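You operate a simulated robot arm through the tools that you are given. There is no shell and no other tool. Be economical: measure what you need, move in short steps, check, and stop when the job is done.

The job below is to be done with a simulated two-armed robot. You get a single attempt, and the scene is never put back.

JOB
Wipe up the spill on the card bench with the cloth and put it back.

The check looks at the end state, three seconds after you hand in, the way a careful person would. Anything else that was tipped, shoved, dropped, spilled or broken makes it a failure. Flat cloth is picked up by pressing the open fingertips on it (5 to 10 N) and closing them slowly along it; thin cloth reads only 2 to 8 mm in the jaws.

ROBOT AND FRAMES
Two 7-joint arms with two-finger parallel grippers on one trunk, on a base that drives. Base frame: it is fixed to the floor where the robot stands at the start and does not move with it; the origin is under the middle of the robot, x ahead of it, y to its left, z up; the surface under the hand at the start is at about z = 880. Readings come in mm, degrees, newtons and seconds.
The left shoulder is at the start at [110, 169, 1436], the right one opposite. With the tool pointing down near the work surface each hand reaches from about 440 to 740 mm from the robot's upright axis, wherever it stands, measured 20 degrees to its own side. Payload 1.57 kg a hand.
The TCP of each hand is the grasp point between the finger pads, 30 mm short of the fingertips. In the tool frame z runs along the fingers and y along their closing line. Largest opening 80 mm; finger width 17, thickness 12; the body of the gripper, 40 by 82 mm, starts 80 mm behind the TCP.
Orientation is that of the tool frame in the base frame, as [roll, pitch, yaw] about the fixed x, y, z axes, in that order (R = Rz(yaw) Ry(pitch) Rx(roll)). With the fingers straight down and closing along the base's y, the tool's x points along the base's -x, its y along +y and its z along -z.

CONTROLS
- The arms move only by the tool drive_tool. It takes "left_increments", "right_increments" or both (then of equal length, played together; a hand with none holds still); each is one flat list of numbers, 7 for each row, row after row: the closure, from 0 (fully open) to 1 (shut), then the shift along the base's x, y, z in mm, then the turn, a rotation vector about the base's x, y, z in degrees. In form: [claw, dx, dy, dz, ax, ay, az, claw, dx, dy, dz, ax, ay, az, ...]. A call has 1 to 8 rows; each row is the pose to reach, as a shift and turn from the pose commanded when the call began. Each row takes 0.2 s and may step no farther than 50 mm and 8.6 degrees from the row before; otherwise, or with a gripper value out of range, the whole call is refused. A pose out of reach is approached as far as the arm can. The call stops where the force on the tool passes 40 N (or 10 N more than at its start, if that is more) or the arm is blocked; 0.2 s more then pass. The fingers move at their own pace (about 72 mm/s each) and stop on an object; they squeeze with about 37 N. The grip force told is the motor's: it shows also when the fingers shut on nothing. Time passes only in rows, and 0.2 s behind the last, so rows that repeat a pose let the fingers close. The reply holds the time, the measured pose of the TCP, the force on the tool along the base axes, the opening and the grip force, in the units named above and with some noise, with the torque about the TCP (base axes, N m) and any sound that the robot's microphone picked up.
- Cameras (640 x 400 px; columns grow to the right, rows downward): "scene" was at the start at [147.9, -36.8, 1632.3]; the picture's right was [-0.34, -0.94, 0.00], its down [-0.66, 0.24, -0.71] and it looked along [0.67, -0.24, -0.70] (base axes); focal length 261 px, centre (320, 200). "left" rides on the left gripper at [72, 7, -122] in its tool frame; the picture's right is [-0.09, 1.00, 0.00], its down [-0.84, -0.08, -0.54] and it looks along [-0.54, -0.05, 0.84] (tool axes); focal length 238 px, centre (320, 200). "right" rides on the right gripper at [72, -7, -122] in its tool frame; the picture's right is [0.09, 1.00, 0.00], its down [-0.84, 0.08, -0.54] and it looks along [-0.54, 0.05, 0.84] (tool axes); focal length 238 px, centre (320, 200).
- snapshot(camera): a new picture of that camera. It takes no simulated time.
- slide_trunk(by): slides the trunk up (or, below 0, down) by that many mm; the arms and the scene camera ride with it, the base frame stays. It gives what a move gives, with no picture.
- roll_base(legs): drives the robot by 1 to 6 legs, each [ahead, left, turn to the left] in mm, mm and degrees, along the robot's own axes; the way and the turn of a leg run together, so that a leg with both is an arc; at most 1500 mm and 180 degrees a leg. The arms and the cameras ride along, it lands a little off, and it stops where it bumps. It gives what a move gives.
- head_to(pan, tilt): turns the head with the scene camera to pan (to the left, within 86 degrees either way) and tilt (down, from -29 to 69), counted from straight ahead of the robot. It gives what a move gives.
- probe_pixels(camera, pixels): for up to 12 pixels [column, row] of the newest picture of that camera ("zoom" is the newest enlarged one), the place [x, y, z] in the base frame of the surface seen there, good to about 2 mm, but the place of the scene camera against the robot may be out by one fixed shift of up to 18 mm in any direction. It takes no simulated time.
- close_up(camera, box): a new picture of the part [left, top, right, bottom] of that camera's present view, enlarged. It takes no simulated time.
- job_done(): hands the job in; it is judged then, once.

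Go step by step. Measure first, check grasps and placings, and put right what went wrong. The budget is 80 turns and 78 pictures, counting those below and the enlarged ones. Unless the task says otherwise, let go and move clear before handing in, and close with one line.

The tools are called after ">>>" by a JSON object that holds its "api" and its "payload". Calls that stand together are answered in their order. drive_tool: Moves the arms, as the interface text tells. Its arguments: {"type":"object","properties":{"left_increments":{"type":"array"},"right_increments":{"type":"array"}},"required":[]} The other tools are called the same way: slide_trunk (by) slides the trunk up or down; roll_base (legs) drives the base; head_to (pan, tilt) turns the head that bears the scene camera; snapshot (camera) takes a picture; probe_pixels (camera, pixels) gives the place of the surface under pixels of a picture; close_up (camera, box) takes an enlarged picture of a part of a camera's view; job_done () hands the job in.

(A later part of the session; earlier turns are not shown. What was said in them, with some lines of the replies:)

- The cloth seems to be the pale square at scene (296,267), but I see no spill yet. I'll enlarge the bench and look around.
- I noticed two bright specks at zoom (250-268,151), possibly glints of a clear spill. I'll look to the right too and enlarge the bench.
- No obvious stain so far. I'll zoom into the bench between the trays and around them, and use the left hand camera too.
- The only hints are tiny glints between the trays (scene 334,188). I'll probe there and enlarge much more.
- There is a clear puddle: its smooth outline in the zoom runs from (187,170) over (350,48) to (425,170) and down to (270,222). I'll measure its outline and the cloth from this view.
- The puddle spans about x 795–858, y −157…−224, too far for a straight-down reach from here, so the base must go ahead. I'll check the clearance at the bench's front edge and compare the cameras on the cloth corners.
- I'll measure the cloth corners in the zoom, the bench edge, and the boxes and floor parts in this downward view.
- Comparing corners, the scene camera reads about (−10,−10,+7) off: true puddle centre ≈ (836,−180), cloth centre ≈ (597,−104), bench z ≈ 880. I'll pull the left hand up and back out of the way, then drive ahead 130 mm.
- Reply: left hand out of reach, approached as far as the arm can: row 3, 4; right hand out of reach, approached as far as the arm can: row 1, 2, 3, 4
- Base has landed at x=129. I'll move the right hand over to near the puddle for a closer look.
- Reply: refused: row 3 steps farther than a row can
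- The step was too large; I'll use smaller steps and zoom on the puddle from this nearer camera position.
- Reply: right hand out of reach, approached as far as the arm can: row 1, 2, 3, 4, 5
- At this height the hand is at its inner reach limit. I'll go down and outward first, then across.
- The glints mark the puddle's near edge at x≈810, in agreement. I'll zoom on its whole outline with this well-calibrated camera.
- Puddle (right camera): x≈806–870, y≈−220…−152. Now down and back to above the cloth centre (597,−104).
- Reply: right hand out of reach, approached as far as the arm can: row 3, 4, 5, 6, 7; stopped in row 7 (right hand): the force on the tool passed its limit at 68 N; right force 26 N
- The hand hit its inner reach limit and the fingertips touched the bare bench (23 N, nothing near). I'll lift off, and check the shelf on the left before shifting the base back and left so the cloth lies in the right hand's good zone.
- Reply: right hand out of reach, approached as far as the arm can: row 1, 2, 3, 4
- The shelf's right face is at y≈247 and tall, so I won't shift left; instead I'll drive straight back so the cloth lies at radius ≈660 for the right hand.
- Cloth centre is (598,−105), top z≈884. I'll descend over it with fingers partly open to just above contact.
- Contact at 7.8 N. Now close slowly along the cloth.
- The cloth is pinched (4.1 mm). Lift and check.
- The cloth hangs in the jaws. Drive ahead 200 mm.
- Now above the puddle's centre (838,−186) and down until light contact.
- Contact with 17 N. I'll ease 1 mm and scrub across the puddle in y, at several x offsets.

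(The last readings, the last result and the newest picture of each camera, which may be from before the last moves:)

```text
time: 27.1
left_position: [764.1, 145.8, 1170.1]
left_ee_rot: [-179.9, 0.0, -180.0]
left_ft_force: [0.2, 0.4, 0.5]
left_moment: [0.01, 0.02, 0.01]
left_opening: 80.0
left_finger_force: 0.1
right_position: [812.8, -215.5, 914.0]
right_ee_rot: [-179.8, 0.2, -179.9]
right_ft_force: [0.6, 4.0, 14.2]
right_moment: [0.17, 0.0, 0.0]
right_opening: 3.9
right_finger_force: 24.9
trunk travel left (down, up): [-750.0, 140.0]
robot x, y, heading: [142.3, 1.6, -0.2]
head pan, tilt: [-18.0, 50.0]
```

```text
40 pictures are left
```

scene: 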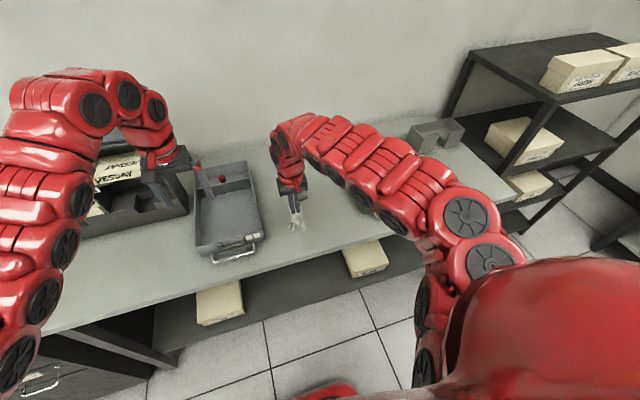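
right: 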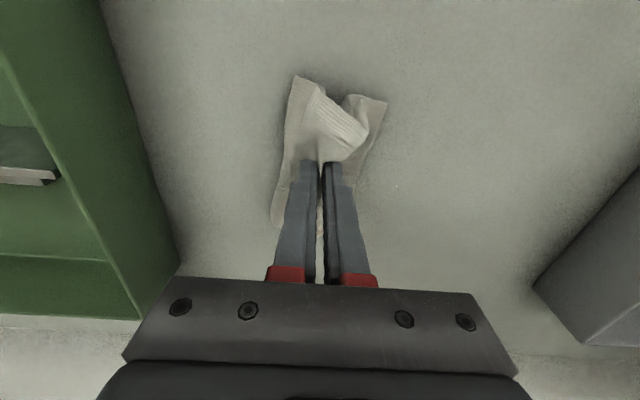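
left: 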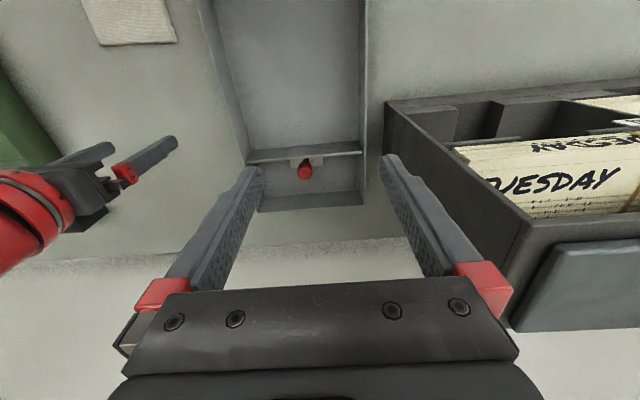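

Scrubbing works with ~14 N; a glint remains around (397,186). Continue with denser strokes, including the far side.

>>> {"api": "drive_tool", "payload": {"right_increments": [1, 15, -20, 0, 0, 0, 0, 1, 40, -18, 0, 0, 0, 0, 1, 48, 15, 0, 0, 0, 0, 1, 48, 50, 0, 0, 0, 0, 1, 48, 80, 0, 0, 0, 0, 1, 35, 70, 0, 0, 0, 0, 1, 35, 35, 0, 0, 0, 0, 1, 35, 0, 0, 0, 0, 0]}}

>>> {"api": "drive_tool", "payload": {"right_increments": [1, -12, 0, 0, 0, 0, 0, 1, -12, 35, 0, 0, 0, 0, 1, -12, 75, 0, 0, 0, 0, 1, -28, 75, 0, 0, 0, 0, 1, -28, 40, 0, 0, 0, 0, 1, -28, 0, 0, 0, 0, 0, 1, -45, 0, 0, 0, 0, 0, 1, -45, 40, 0, 0, 0, 0]}}

>>> {"api": "drive_tool", "payload": {"right_increments": [1, 0, 30, 0, 0, 0, 0, 1, 15, 10, 0, 0, 0, 0, 1, 15, -30, 0, 0, 0, 0, 1, 15, -50, 0, 0, 0, 0, 1, 15, -45, 25, 0, 0, 0, 1, -20, -30, 70, 0, 0, 0, 1, -40, 0, 100, 0, 0, 0, 1, -40, 0, 100, 0, 0, 0]}}

>>> {"api": "snapshot", "payload": {"camera": "right"}}

```text
time: 27.7
left_position: [762.0, 145.0, 1170.1]
left_ee_rot: [-179.7, 0.0, 180.0]
left_ft_force: [-0.6, 0.8, 0.0]
left_moment: [-0.01, 0.04, -0.03]
left_opening: 80.1
left_finger_force: 0.0
right_position: [838.1, -235.4, 913.0]
right_ee_rot: [180.0, -1.0, 179.8]
right_ft_force: [-9.0, 0.5, 26.4]
right_moment: [0.0, 0.22, 0.07]
right_opening: 4.0
right_finger_force: 24.5
trunk travel left (down, up): [-750.0, 140.0]
robot x, y, heading: [141.6, 1.8, -0.3]
head pan, tilt: [-18.0, 50.0]
stopped in row 2 (right hand): the force on the tool passed its limit at 141 N (the readings are from after the stop); the commanded pose is now the measured one
```

```text
time: 28.8
left_position: [760.9, 145.6, 1169.1]
left_ee_rot: [-179.9, 0.0, 179.9]
left_ft_force: [-0.3, -0.2, 0.1]
left_moment: [0.0, 0.03, -0.01]
left_opening: 80.0
left_finger_force: 0.1
right_position: [810.9, -163.9, 913.0]
right_ee_rot: [179.6, -0.9, -179.9]
right_ft_force: [-1.3, 2.8, 19.4]
right_moment: [0.1, 0.09, 0.02]
right_opening: 4.1
right_finger_force: 24.6
trunk travel left (down, up): [-750.0, 140.0]
robot x, y, heading: [142.6, 0.0, 0.1]
head pan, tilt: [-18.0, 50.0]
stopped in row 5 (right hand): the force on the tool passed its limit at 44 N (the readings are from after the stop); the commanded pose is now the measured one
```

```text
refused: row 6 steps farther than a row can; nothing moved
```

```text
39 pictures are left
```

right: 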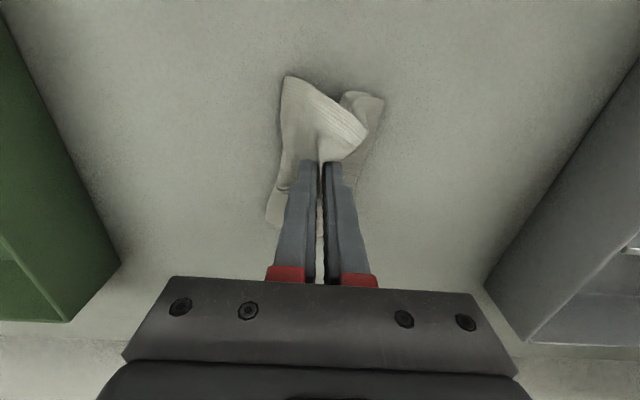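

Forces spiked, so I'll lift clear and look at the spot.

>>> {"api": "drive_tool", "payload": {"right_increments": [1, 0, 0, 15, 0, 0, 0, 1, 0, 20, 45, 0, 0, 0, 1, 0, 50, 75, 0, 0, 0, 1, 0, 75, 75, 0, 0, 0, 1, 0, 75, 75, 0, 0, 0]}}

>>> {"api": "snapshot", "payload": {"camera": "right"}}

>>> {"api": "close_up", "payload": {"camera": "right", "box": [140, 100, 300, 200]}}

>>> {"api": "snapshot", "payload": {"camera": "scene"}}

```text
time: 30.0
left_position: [764.3, 142.8, 1169.1]
left_ee_rot: [179.9, -0.1, -180.0]
left_ft_force: [0.3, -0.4, 0.5]
left_moment: [0.06, -0.03, -0.02]
left_opening: 80.0
left_finger_force: 0.1
right_position: [812.9, -91.0, 986.5]
right_ee_rot: [179.5, -1.1, 180.0]
right_ft_force: [-0.2, -1.1, 0.5]
right_moment: [0.05, -0.03, 0.02]
right_opening: 4.1
right_finger_force: 25.1
trunk travel left (down, up): [-750.0, 140.0]
robot x, y, heading: [142.6, -2.5, 0.0]
head pan, tilt: [-18.0, 50.0]
```

```text
38 pictures are left
```

right: 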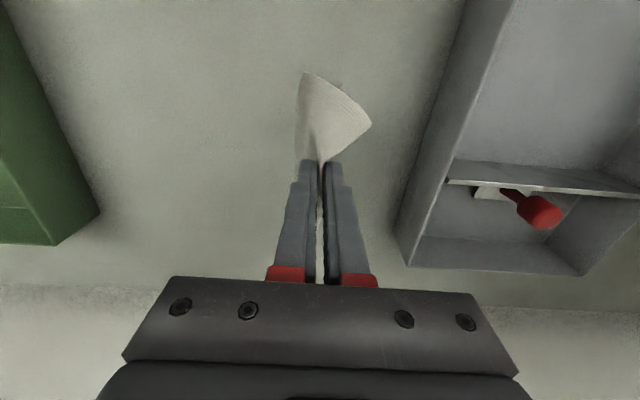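

```text
4.00 times, centred on (220, 150) of right
```

zoom: 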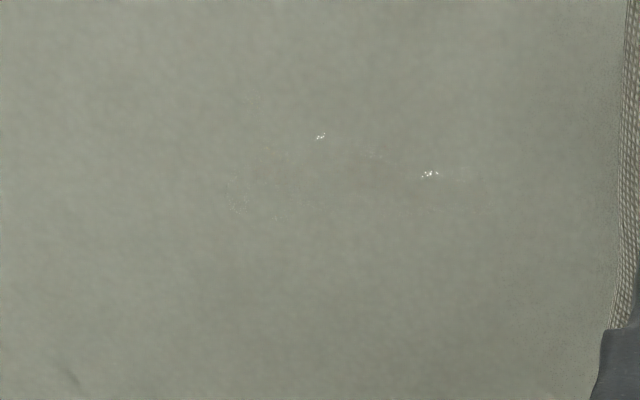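

```text
36 pictures are left
```

scene: 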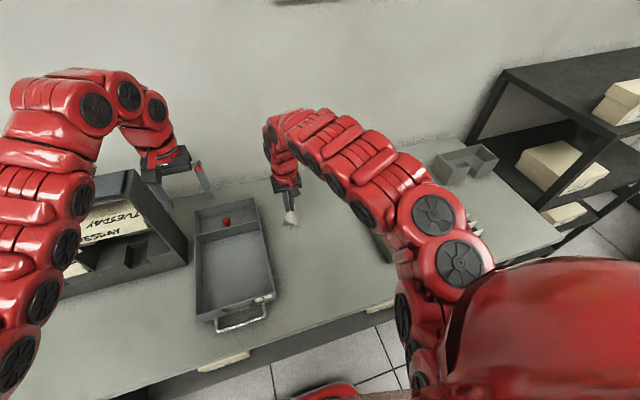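

Remnants still show in the zoom at (320,136), (430,175), (240,205). Probe them and zoom closer.

>>> {"api": "probe_pixels", "payload": {"camera": "zoom", "pixels": [[320, 136], [430, 175], [240, 205], [375, 155], [480, 175], [430, 210], [320, 300]]}}

>>> {"api": "close_up", "payload": {"camera": "right", "box": [190, 125, 270, 175]}}

```text
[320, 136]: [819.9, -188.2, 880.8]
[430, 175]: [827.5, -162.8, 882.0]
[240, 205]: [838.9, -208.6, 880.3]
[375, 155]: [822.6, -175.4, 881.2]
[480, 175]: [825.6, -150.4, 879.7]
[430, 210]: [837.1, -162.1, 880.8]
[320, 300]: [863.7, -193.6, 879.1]
```

```text
8.00 times, centred on (230, 150) of right
```

zoom: 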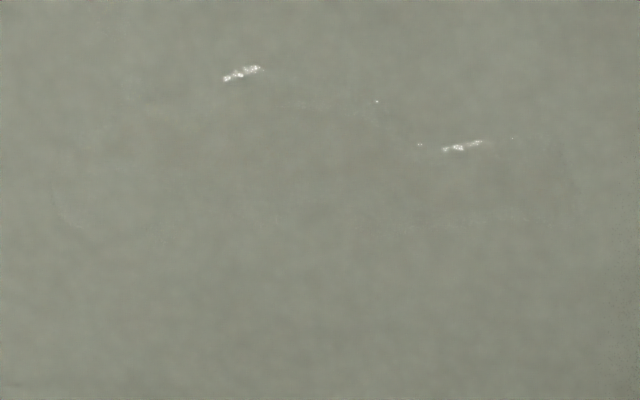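

I'll wipe again, moving over the remaining smears in slower, lighter strokes along y at closer x spacing.

>>> {"api": "drive_tool", "payload": {"right_increments": [1, 2, -40, -10, 0, 0, 0, 1, 4, -83, -25, 0, 0, 0, 1, 4, -125, -40, 0, 0, 0, 1, 4, -131, -62, 0, 0, 0, 1, 4, -131, -72, 0, 0, 0, 1, 4, -131, -73, 0, 0, 0]}}

>>> {"api": "drive_tool", "payload": {"right_increments": [1, 0, 25, 0, 0, 0, 0, 1, 0, 50, 0, 0, 0, 0, 1, 0, 75, 0, 0, 0, 0, 1, 8, 80, 0, 0, 0, 0, 1, 12, 60, 0, 0, 0, 0, 1, 12, 35, 0, 0, 0, 0, 1, 12, 10, 0, 0, 0, 0, 1, 12, -5, 0, 0, 0, 0]}}

```text
time: 31.4
left_position: [764.6, 144.4, 1170.2]
left_ee_rot: [-179.9, -0.1, -180.0]
left_ft_force: [0.1, 0.0, 0.5]
left_moment: [0.0, -0.05, -0.05]
left_opening: 80.0
left_finger_force: 0.1
right_position: [815.2, -222.5, 915.0]
right_ee_rot: [179.7, -1.1, -179.9]
right_ft_force: [0.1, -2.2, 12.5]
right_moment: [-0.03, 0.02, -0.02]
right_opening: 4.0
right_finger_force: 24.8
trunk travel left (down, up): [-750.0, 140.0]
robot x, y, heading: [140.3, 0.3, 0.1]
head pan, tilt: [-18.0, 50.0]
```

```text
time: 33.2
left_position: [763.1, 144.1, 1169.4]
left_ee_rot: [-179.9, 0.0, 180.0]
left_ft_force: [0.9, -1.0, 0.2]
left_moment: [0.01, 0.01, -0.03]
left_opening: 80.0
left_finger_force: 0.1
right_position: [827.7, -225.5, 915.2]
right_ee_rot: [179.7, -1.1, -179.9]
right_ft_force: [-0.2, 4.2, 12.3]
right_moment: [0.14, 0.04, 0.03]
right_opening: 4.2
right_finger_force: 24.7
trunk travel left (down, up): [-750.0, 140.0]
robot x, y, heading: [143.4, 1.3, 0.2]
head pan, tilt: [-18.0, 50.0]
```

Steady 12 N, clean strokes. Continue at x≈839, 851, 863.

>>> {"api": "drive_tool", "payload": {"right_increments": [1, 8, 2, 0, 0, 0, 0, 1, 12, 27, 0, 0, 0, 0, 1, 12, 52, 0, 0, 0, 0, 1, 12, 80, 0, 0, 0, 0, 1, 22, 82, 0, 0, 0, 0, 1, 24, 60, 0, 0, 0, 0, 1, 24, 30, 0, 0, 0, 0, 1, 24, 0, 0, 0, 0, 0]}}

>>> {"api": "drive_tool", "payload": {"right_increments": [1, 8, 2, 0, 0, 0, 0, 1, 12, 27, 0, 0, 0, 0, 1, 12, 52, 0, 0, 0, 0, 1, 12, 80, 0, 0, 0, 0, 1, 20, 82, 0, 0, 0, 0, 1, 22, 60, 0, 0, 0, 0, 1, 22, 30, 0, 0, 0, 0, 1, 22, 0, 0, 0, 0, 0]}}

```text
time: 35.0
left_position: [764.4, 144.4, 1169.3]
left_ee_rot: [-179.9, -0.2, 180.0]
left_ft_force: [-1.1, -0.2, 0.8]
left_moment: [0.02, 0.04, -0.02]
left_opening: 80.2
left_finger_force: 0.1
right_position: [845.2, -229.1, 915.6]
right_ee_rot: [179.6, -1.2, -179.9]
right_ft_force: [0.1, 1.1, 4.6]
right_moment: [0.06, 0.0, -0.01]
right_opening: 3.7
right_finger_force: 24.5
right hand out of reach, approached as far as the arm can: row 8
trunk travel left (down, up): [-750.0, 140.0]
robot x, y, heading: [141.1, -3.8, -0.3]
head pan, tilt: [-18.0, 50.0]
```

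```text
time: 36.8
left_position: [763.9, 144.4, 1169.1]
left_ee_rot: [-180.0, -0.1, -179.9]
left_ft_force: [0.5, 0.5, 0.3]
left_moment: [0.02, 0.0, -0.04]
left_opening: 80.0
left_finger_force: 0.1
right_position: [851.1, -205.7, 918.7]
right_ee_rot: [179.6, -1.0, -179.9]
right_ft_force: [0.8, 0.6, 1.4]
right_moment: [0.0, -0.06, 0.03]
right_opening: 3.9
right_finger_force: 24.9
right hand out of reach, approached as far as the arm can: row 1, 2, 3, 4, 5, 6, 7, 8
trunk travel left (down, up): [-750.0, 140.0]
robot x, y, heading: [141.1, -2.1, 0.3]
head pan, tilt: [-18.0, 50.0]
```

Out of reach beyond x≈850. I'll lift, drive ahead 50 mm more, and inspect.

>>> {"api": "drive_tool", "payload": {"right_increments": [1, -15, 15, 30, 0, 0, 0, 1, -30, 45, 60, 0, 0, 0, 1, -45, 80, 75, 0, 0, 0, 1, -45, 110, 75, 0, 0, 0, 1, -45, 110, 75, 0, 0, 0]}}

>>> {"api": "roll_base", "payload": {"legs": [[50, 0, 0]]}}

>>> {"api": "snapshot", "payload": {"camera": "right"}}

>>> {"api": "close_up", "payload": {"camera": "right", "box": [140, 70, 300, 170]}}

```text
time: 38.0
left_position: [766.3, 146.8, 1169.3]
left_ee_rot: [-179.8, -0.1, -179.9]
left_ft_force: [0.1, 0.0, -0.7]
left_moment: [-0.01, 0.04, -0.03]
left_opening: 79.7
left_finger_force: 0.1
right_position: [804.8, -93.3, 993.1]
right_ee_rot: [179.8, -1.1, -179.8]
right_ft_force: [0.2, -0.8, -0.9]
right_moment: [-0.04, 0.0, 0.0]
right_opening: 3.9
right_finger_force: 24.7
trunk travel left (down, up): [-750.0, 140.0]
robot x, y, heading: [146.3, -2.7, -0.1]
head pan, tilt: [-18.0, 50.0]
```

```text
time: 38.9
left_position: [810.9, 145.0, 1172.0]
left_ee_rot: [180.0, -0.1, -179.9]
left_ft_force: [-0.6, 0.2, -0.5]
left_moment: [0.01, -0.02, 0.0]
left_opening: 79.9
left_finger_force: 0.2
right_position: [853.5, -94.9, 993.4]
right_ee_rot: [179.6, -1.0, -179.9]
right_ft_force: [-0.1, 0.5, -0.2]
right_moment: [0.0, -0.01, 0.02]
right_opening: 3.9
right_finger_force: 24.8
trunk travel left (down, up): [-750.0, 140.0]
robot x, y, heading: [189.7, 0.6, -0.1]
head pan, tilt: [-18.0, 50.0]
```

```text
34 pictures are left
```

right: 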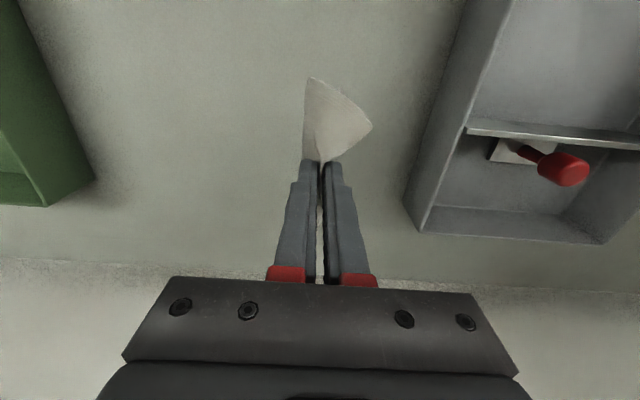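

```text
4.00 times, centred on (220, 120) of right
```

zoom: 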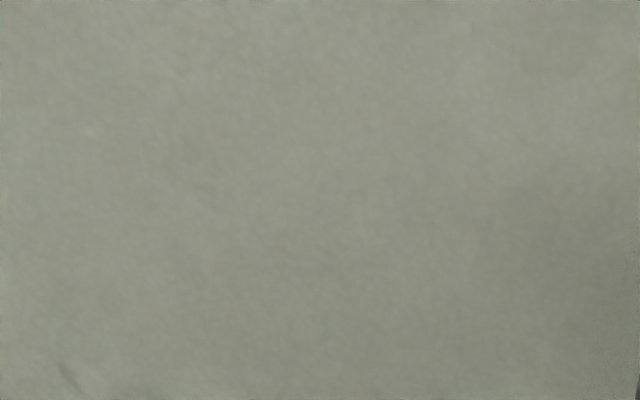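

No glints visible now. I'll still wipe the far side (x 852–874), which I could not reach before.

>>> {"api": "drive_tool", "payload": {"right_increments": [1, 0, -40, -10, 0, 0, 0, 1, 0, -83, -25, 0, 0, 0, 1, 0, -125, -45, 0, 0, 0, 1, 0, -130, -68, 0, 0, 0, 1, 0, -130, -77, 0, 0, 0, 1, 0, -130, -78, 0, 0, 0]}}

>>> {"api": "drive_tool", "payload": {"right_increments": [1, 0, 25, 0, 0, 0, 0, 1, 0, 50, 0, 0, 0, 0, 1, 0, 78, 0, 0, 0, 0, 1, 8, 80, 0, 0, 0, 0, 1, 12, 60, 0, 0, 0, 0, 1, 12, 35, 0, 0, 0, 0, 1, 12, 10, 0, 0, 0, 0, 1, 12, -5, 0, 0, 0, 0]}}

```text
time: 40.3
left_position: [812.4, 144.6, 1170.4]
left_ee_rot: [-179.8, -0.2, 179.9]
left_ft_force: [0.0, 0.3, -0.3]
left_moment: [-0.02, -0.02, -0.01]
left_opening: 80.3
left_finger_force: 0.0
right_position: [854.9, -225.2, 915.4]
right_ee_rot: [179.6, -1.0, -179.9]
right_ft_force: [-0.8, 0.8, 4.9]
right_moment: [0.01, -0.02, 0.04]
right_opening: 3.7
right_finger_force: 24.3
trunk travel left (down, up): [-750.0, 140.0]
robot x, y, heading: [194.3, -2.6, 0.3]
head pan, tilt: [-18.0, 50.0]
```

```text
time: 42.1
left_position: [812.2, 145.8, 1168.9]
left_ee_rot: [-179.9, -0.1, -179.9]
left_ft_force: [-0.3, 0.2, -0.7]
left_moment: [-0.02, 0.0, 0.01]
left_opening: 80.2
left_finger_force: 0.1
right_position: [865.3, -231.2, 914.9]
right_ee_rot: [179.7, -1.1, -180.0]
right_ft_force: [0.0, 2.7, 9.8]
right_moment: [0.13, -0.03, 0.01]
right_opening: 3.8
right_finger_force: 24.7
trunk travel left (down, up): [-750.0, 140.0]
robot x, y, heading: [192.1, -0.3, 0.0]
head pan, tilt: [-18.0, 50.0]
```

>>> {"api": "drive_tool", "payload": {"right_increments": [1, 8, 2, 0, 0, 0, 0, 1, 12, 27, 0, 0, 0, 0, 1, 12, 52, 0, 0, 0, 0, 1, 12, 80, 0, 0, 0, 0, 1, -8, 82, 0, 0, 0, 0, 1, -18, 60, 0, 0, 0, 0, 1, -18, 30, 0, 0, 0, 0, 1, -18, 0, 0, 0, 0, 0]}}

>>> {"api": "drive_tool", "payload": {"right_increments": [1, -13, 2, 0, 0, 0, 0, 1, -15, 27, 0, 0, 0, 0, 1, -15, 52, 0, 0, 0, 0, 1, -15, 80, 0, 0, 0, 0, 1, -20, 85, 20, 0, 0, 0, 1, -15, 105, 55, 0, 0, 0, 1, -10, 130, 80, 0, 0, 0, 1, -10, 130, 80, 0, 0, 0]}}

>>> {"api": "snapshot", "payload": {"camera": "right"}}

>>> {"api": "close_up", "payload": {"camera": "right", "box": [140, 80, 300, 180]}}

```text
time: 43.9
left_position: [811.7, 144.8, 1170.2]
left_ee_rot: [-179.9, -0.1, 180.0]
left_ft_force: [0.6, -0.8, 0.8]
left_moment: [0.01, 0.02, -0.02]
left_opening: 80.1
left_finger_force: 0.0
right_position: [846.8, -231.6, 916.2]
right_ee_rot: [179.6, -1.2, -179.8]
right_ft_force: [-0.4, 1.8, 7.0]
right_moment: [0.09, 0.01, 0.0]
right_opening: 4.0
right_finger_force: 25.0
trunk travel left (down, up): [-750.0, 140.0]
robot x, y, heading: [189.1, 1.3, -0.1]
head pan, tilt: [-18.0, 50.0]
```

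```text
time: 45.7
left_position: [813.9, 144.2, 1168.8]
left_ee_rot: [180.0, -0.1, 179.9]
left_ft_force: [0.1, 0.7, -0.5]
left_moment: [0.0, 0.0, -0.02]
left_opening: 80.1
left_finger_force: 0.0
right_position: [839.0, -101.0, 996.7]
right_ee_rot: [179.6, -1.2, -179.9]
right_ft_force: [0.5, 0.5, -0.9]
right_moment: [0.05, 0.02, 0.0]
right_opening: 3.7
right_finger_force: 24.6
trunk travel left (down, up): [-750.0, 140.0]
robot x, y, heading: [195.1, -0.2, -0.0]
head pan, tilt: [-18.0, 50.0]
```

```text
32 pictures are left
```

right: 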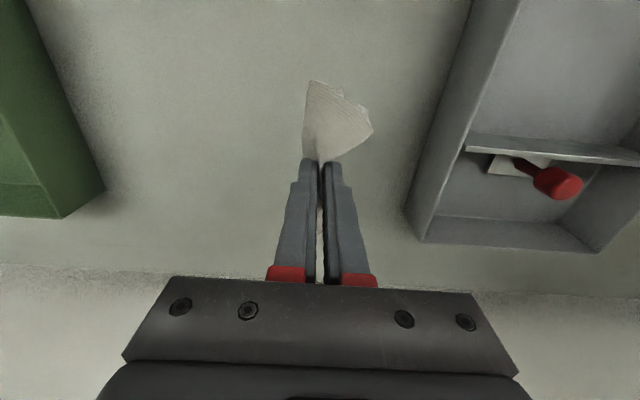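

```text
4.00 times, centred on (220, 130) of right
```

zoom: 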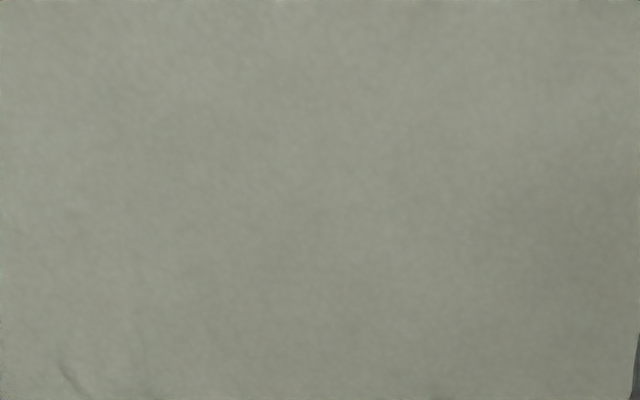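

Clean from here. I'll drive back 253 mm to the cloth's home, and look at the spill spot again from the view where it glinted.

>>> {"api": "roll_base", "payload": {"legs": [[-253, 0, 0]]}}

>>> {"api": "snapshot", "payload": {"camera": "scene"}}

>>> {"api": "close_up", "payload": {"camera": "scene", "box": [276, 160, 372, 220]}}

>>> {"api": "snapshot", "payload": {"camera": "right"}}

```text
time: 47.6
left_position: [561.9, 144.1, 1169.1]
left_ee_rot: [-179.9, 0.0, 179.9]
left_ft_force: [0.2, 0.3, -0.5]
left_moment: [-0.04, 0.0, 0.0]
left_opening: 80.1
left_finger_force: 0.0
right_position: [588.4, -101.5, 995.9]
right_ee_rot: [179.7, -1.2, -180.0]
right_ft_force: [0.2, -0.6, 0.1]
right_moment: [-0.01, 0.0, 0.01]
right_opening: 3.7
right_finger_force: 24.9
trunk travel left (down, up): [-750.0, 140.0]
robot x, y, heading: [-57.8, 1.9, 0.1]
head pan, tilt: [-18.0, 50.0]
```

```text
30 pictures are left
```

scene: 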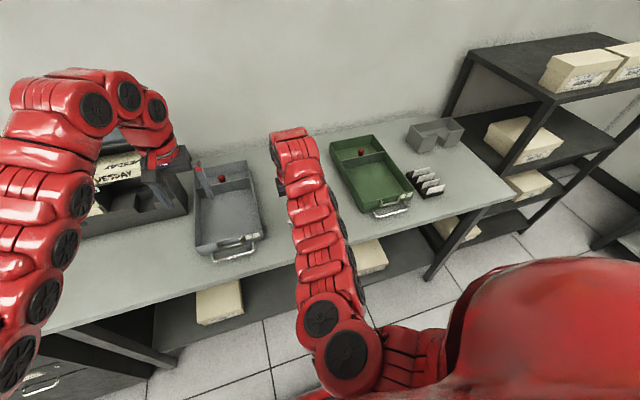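

```text
6.67 times, centred on (324, 190) of scene
```

zoom: 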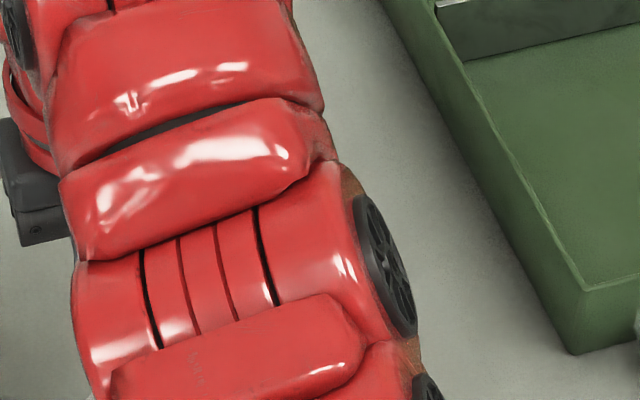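

```text
28 pictures are left
```

right: 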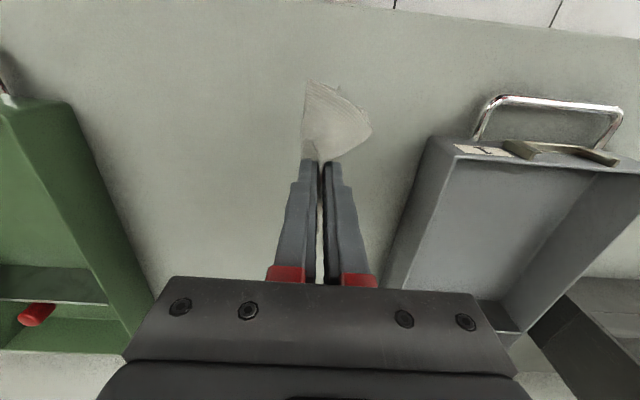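

The right arm now hides the spot from the scene camera. I'll use the left hand's camera (around (170,230)) and check the height of the right elbow and forearm.

>>> {"api": "probe_pixels", "payload": {"camera": "scene", "pixels": [[347, 355], [322, 316], [325, 265], [312, 215], [350, 280]]}}

>>> {"api": "snapshot", "payload": {"camera": "left"}}

>>> {"api": "close_up", "payload": {"camera": "left", "box": [90, 180, 250, 280]}}

```text
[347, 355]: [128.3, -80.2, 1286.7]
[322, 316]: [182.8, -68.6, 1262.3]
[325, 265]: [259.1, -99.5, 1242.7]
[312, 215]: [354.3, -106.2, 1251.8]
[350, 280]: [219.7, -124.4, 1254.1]
```

```text
27 pictures are left
```

left: 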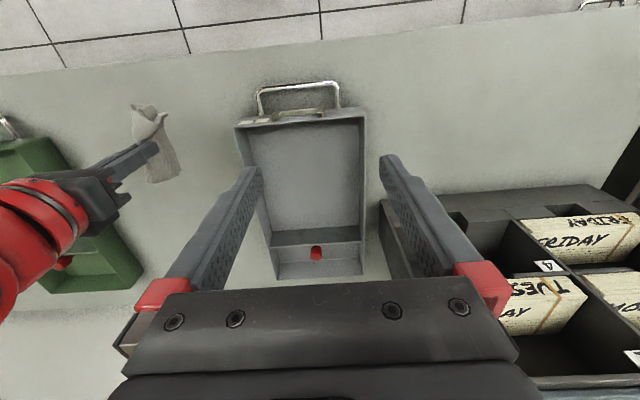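

```text
4.00 times, centred on (170, 230) of left
```

zoom: 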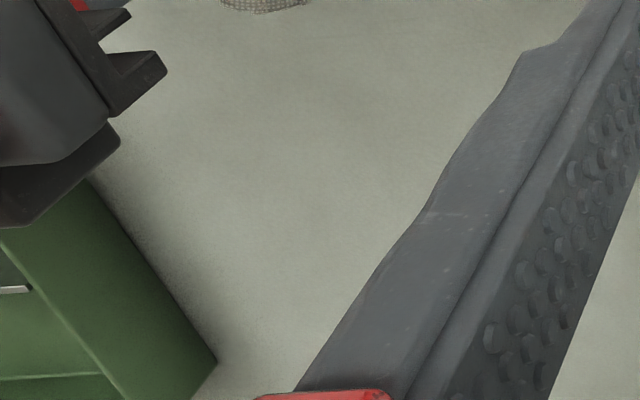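

The arm is well above everything and the spot looks clean from here. Now I'll set the cloth down at its home (598,−105).

>>> {"api": "drive_tool", "payload": {"right_increments": [1, 10, -4, -25, 0, 0, 0, 1, 10, -4, -45, 0, 0, 0, 1, 10, -4, -60, 0, 0, 0, 1, 10, -4, -70, 0, 0, 0, 1, 10, -4, -78, 0, 0, 0, 1, 10, -4, -81, 0, 0, 0, 1, 10, -4, -82, 0, 0, 0]}}

>>> {"api": "snapshot", "payload": {"camera": "right"}}

```text
time: 49.2
left_position: [560.1, 144.3, 1170.4]
left_ee_rot: [-179.9, 0.0, 180.0]
left_ft_force: [-1.2, 0.7, 0.1]
left_moment: [-0.02, -0.02, 0.01]
left_opening: 79.8
left_finger_force: 0.0
right_position: [594.0, -104.2, 915.9]
right_ee_rot: [179.5, -1.1, -179.9]
right_ft_force: [0.1, 2.6, 14.4]
right_moment: [0.07, -0.02, -0.01]
right_opening: 3.8
right_finger_force: 24.8
trunk travel left (down, up): [-750.0, 140.0]
robot x, y, heading: [-59.8, -0.7, 0.0]
head pan, tilt: [-18.0, 50.0]
```

```text
25 pictures are left
```

right: 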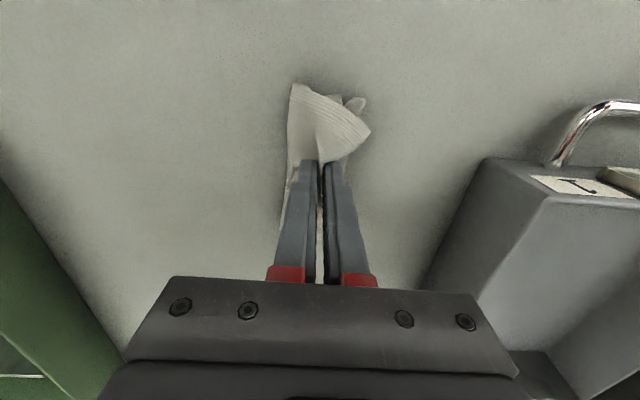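

Touching down with 14 N at home. Open slowly, spreading the cloth.

>>> {"api": "drive_tool", "payload": {"right_increments": [0.93, 0, 0, 0, 0, 0, 0, 0.85, 0, 0, -1, 0, 0, 0, 0.75, 0, 0, -2, 0, 0, 0, 0.65, 0, 0, -2, 0, 0, 0, 0.5, 0, 0, -2, 0, 0, 0, 0.35, 0, 0, -2, 0, 0, 0, 0.25, 0, 0, -2, 0, 0, 0]}}

>>> {"api": "snapshot", "payload": {"camera": "right"}}

```text
time: 50.8
left_position: [559.1, 142.8, 1171.1]
left_ee_rot: [-180.0, 0.1, 179.9]
left_ft_force: [-0.5, 0.1, -0.4]
left_moment: [-0.02, -0.01, 0.01]
left_opening: 80.1
left_finger_force: 0.0
right_position: [593.8, -107.0, 913.2]
right_ee_rot: [179.6, -1.0, 179.9]
right_ft_force: [0.3, -7.6, 23.3]
right_moment: [0.46, -0.05, -0.01]
right_opening: 53.8
right_finger_force: 0.0
trunk travel left (down, up): [-750.0, 140.0]
robot x, y, heading: [-59.5, -1.6, -0.2]
head pan, tilt: [-18.0, 50.0]
```

```text
24 pictures are left
```

right: 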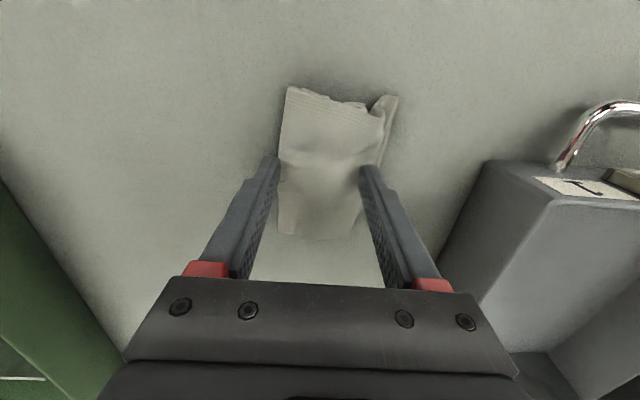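

The cloth spread out almost flat. Lift off with fingers open and swing away to the right, then inspect everything.

>>> {"api": "drive_tool", "payload": {"right_increments": [0.25, 0, 0, 6, 0, 0, 0, 0.15, 0, 0, 25, 0, 0, 0, 0, 0, 0, 60, 0, 0, 0, 0, 5, 0, 90, 0, 0, 0, 0, 20, -35, 110, 0, 0, 0, 0, 30, -70, 130, 0, 0, 0, 0, 30, -110, 145, 0, 0, 0, 0, 30, -150, 155, 0, 0, 0]}}

>>> {"api": "drive_tool", "payload": {"right_increments": [0, 0, -40, 10, 0, 0, 0, 0, 0, -80, 20, 0, 0, 0, 0, 0, -120, 30, 0, 0, 0, 0, 0, -160, 40, 0, 0, 0, 0, 0, -160, 40, 0, 0, 0]}}

>>> {"api": "head_to", "payload": {"pan": -10, "tilt": 50}}

>>> {"api": "snapshot", "payload": {"camera": "scene"}}

```text
time: 52.6
left_position: [561.8, 142.2, 1169.4]
left_ee_rot: [179.8, 0.0, 179.9]
left_ft_force: [0.0, -0.7, -0.4]
left_moment: [0.02, 0.01, 0.04]
left_opening: 79.8
left_finger_force: 0.0
right_position: [625.7, -257.0, 1065.3]
right_ee_rot: [179.5, -1.2, 180.0]
right_ft_force: [0.4, -0.5, -0.6]
right_moment: [0.01, -0.01, -0.01]
right_opening: 80.0
right_finger_force: 0.1
trunk travel left (down, up): [-750.0, 140.0]
robot x, y, heading: [-60.5, -1.2, 0.1]
head pan, tilt: [-18.0, 50.0]
```

```text
time: 53.8
left_position: [562.8, 145.1, 1168.8]
left_ee_rot: [-179.9, -0.1, 180.0]
left_ft_force: [-0.3, 0.4, 0.0]
left_moment: [0.03, 0.01, -0.01]
left_opening: 79.9
left_finger_force: 0.0
right_position: [612.6, -408.2, 1105.9]
right_ee_rot: [179.6, -1.1, -179.9]
right_ft_force: [-0.3, 0.1, -0.3]
right_moment: [0.02, -0.02, -0.03]
right_opening: 79.8
right_finger_force: 0.0
right hand out of reach, approached as far as the arm can: row 4, 5
trunk travel left (down, up): [-750.0, 140.0]
robot x, y, heading: [-58.7, -1.8, -0.2]
head pan, tilt: [-18.0, 50.0]
```

```text
time: 54.5
left_position: [560.5, 142.9, 1168.9]
left_ee_rot: [-179.9, -0.1, 179.9]
left_ft_force: [-0.1, -0.5, 0.8]
left_moment: [0.03, 0.01, 0.03]
left_opening: 80.0
left_finger_force: 0.1
right_position: [611.8, -409.7, 1105.9]
right_ee_rot: [179.6, -1.1, -180.0]
right_ft_force: [0.2, -0.2, -1.1]
right_moment: [-0.02, 0.03, -0.02]
right_opening: 79.8
right_finger_force: 0.0
trunk travel left (down, up): [-750.0, 140.0]
robot x, y, heading: [-60.0, 0.1, 0.0]
head pan, tilt: [-10.0, 50.0]
```

```text
23 pictures are left
```

scene: 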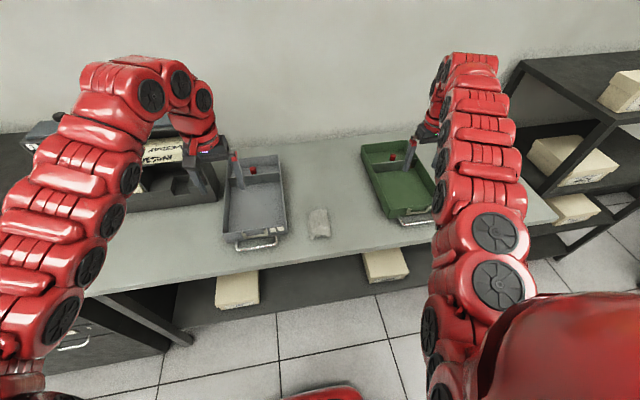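

Both trays are in place and the spot is in view. I'll zoom on the spill area and on the cloth.

>>> {"api": "close_up", "payload": {"camera": "scene", "box": [285, 150, 381, 210]}}

>>> {"api": "close_up", "payload": {"camera": "scene", "box": [278, 196, 358, 246]}}

>>> {"api": "probe_pixels", "payload": {"camera": "zoom", "pixels": [[240, 120], [370, 100], [420, 310], [260, 340], [320, 220]]}}

>>> {"api": "roll_base", "payload": {"legs": [[60, 0, 0]]}}

>>> {"api": "head_to", "payload": {"pan": -20.1, "tilt": 44.8}}

>>> {"api": "close_up", "payload": {"camera": "scene", "box": [275, 200, 323, 230]}}

```text
6.67 times, centred on (333, 180) of scene
```

zoom: 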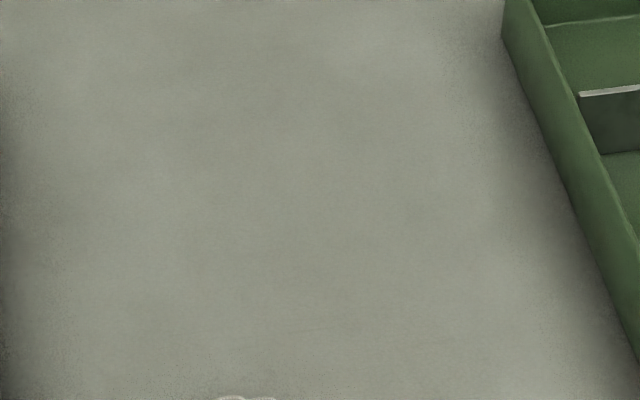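

```text
8.00 times, centred on (318, 221) of scene
```

zoom: 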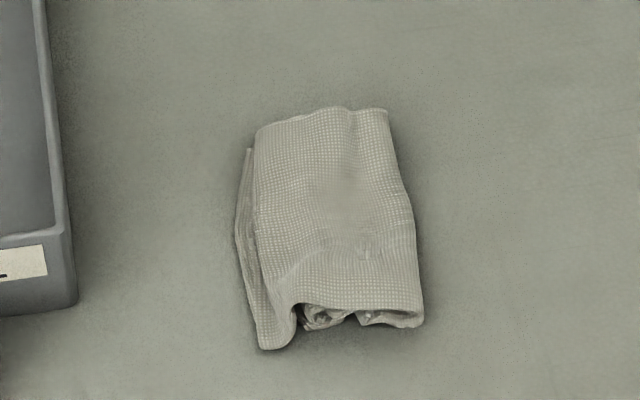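

```text
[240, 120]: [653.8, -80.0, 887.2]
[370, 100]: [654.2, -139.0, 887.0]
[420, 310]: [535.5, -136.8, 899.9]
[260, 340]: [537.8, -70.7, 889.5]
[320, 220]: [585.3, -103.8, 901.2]
```

```text
time: 55.4
left_position: [617.7, 143.7, 1170.3]
left_ee_rot: [-179.9, 0.0, -179.9]
left_ft_force: [0.7, -0.3, -0.4]
left_moment: [0.03, 0.04, 0.03]
left_opening: 79.8
left_finger_force: 0.1
right_position: [668.2, -409.9, 1107.8]
right_ee_rot: [179.7, -1.0, 180.0]
right_ft_force: [0.1, -0.2, 0.2]
right_moment: [-0.02, -0.03, 0.01]
right_opening: 80.2
right_finger_force: 0.0
trunk travel left (down, up): [-750.0, 140.0]
robot x, y, heading: [-1.4, 0.2, -0.0]
head pan, tilt: [-10.0, 50.0]
```

```text
time: 56.1
left_position: [622.3, 143.3, 1169.5]
left_ee_rot: [-179.9, -0.2, 180.0]
left_ft_force: [0.3, 0.2, 0.4]
left_moment: [0.01, -0.01, 0.0]
left_opening: 80.1
left_finger_force: 0.0
right_position: [673.4, -409.6, 1103.6]
right_ee_rot: [179.6, -1.2, 180.0]
right_ft_force: [-0.3, -0.2, -0.4]
right_moment: [-0.03, 0.02, 0.02]
right_opening: 79.7
right_finger_force: 0.0
trunk travel left (down, up): [-750.0, 140.0]
robot x, y, heading: [-6.4, 0.1, 0.1]
head pan, tilt: [-20.1, 44.8]
```

```text
13.33 times, centred on (299, 215) of scene
```

zoom: 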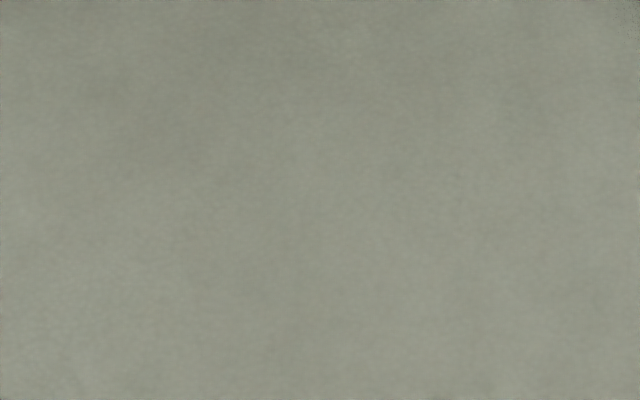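

From the starting view, the glints and the puddle outline are gone. The cloth is back on its spot, released, and the trays and cards look unmoved, so I'm handing in.

>>> {"api": "job_done", "payload": {}}

```text
The job is handed in.
```

I wiped up the clear spill between the trays on the card bench and put the cloth back where it was. It lies slightly bunched, about 75 mm wide instead of 108. No trace of the spill shows from the starting view, both hands are clear, and nothing else appears to have moved.
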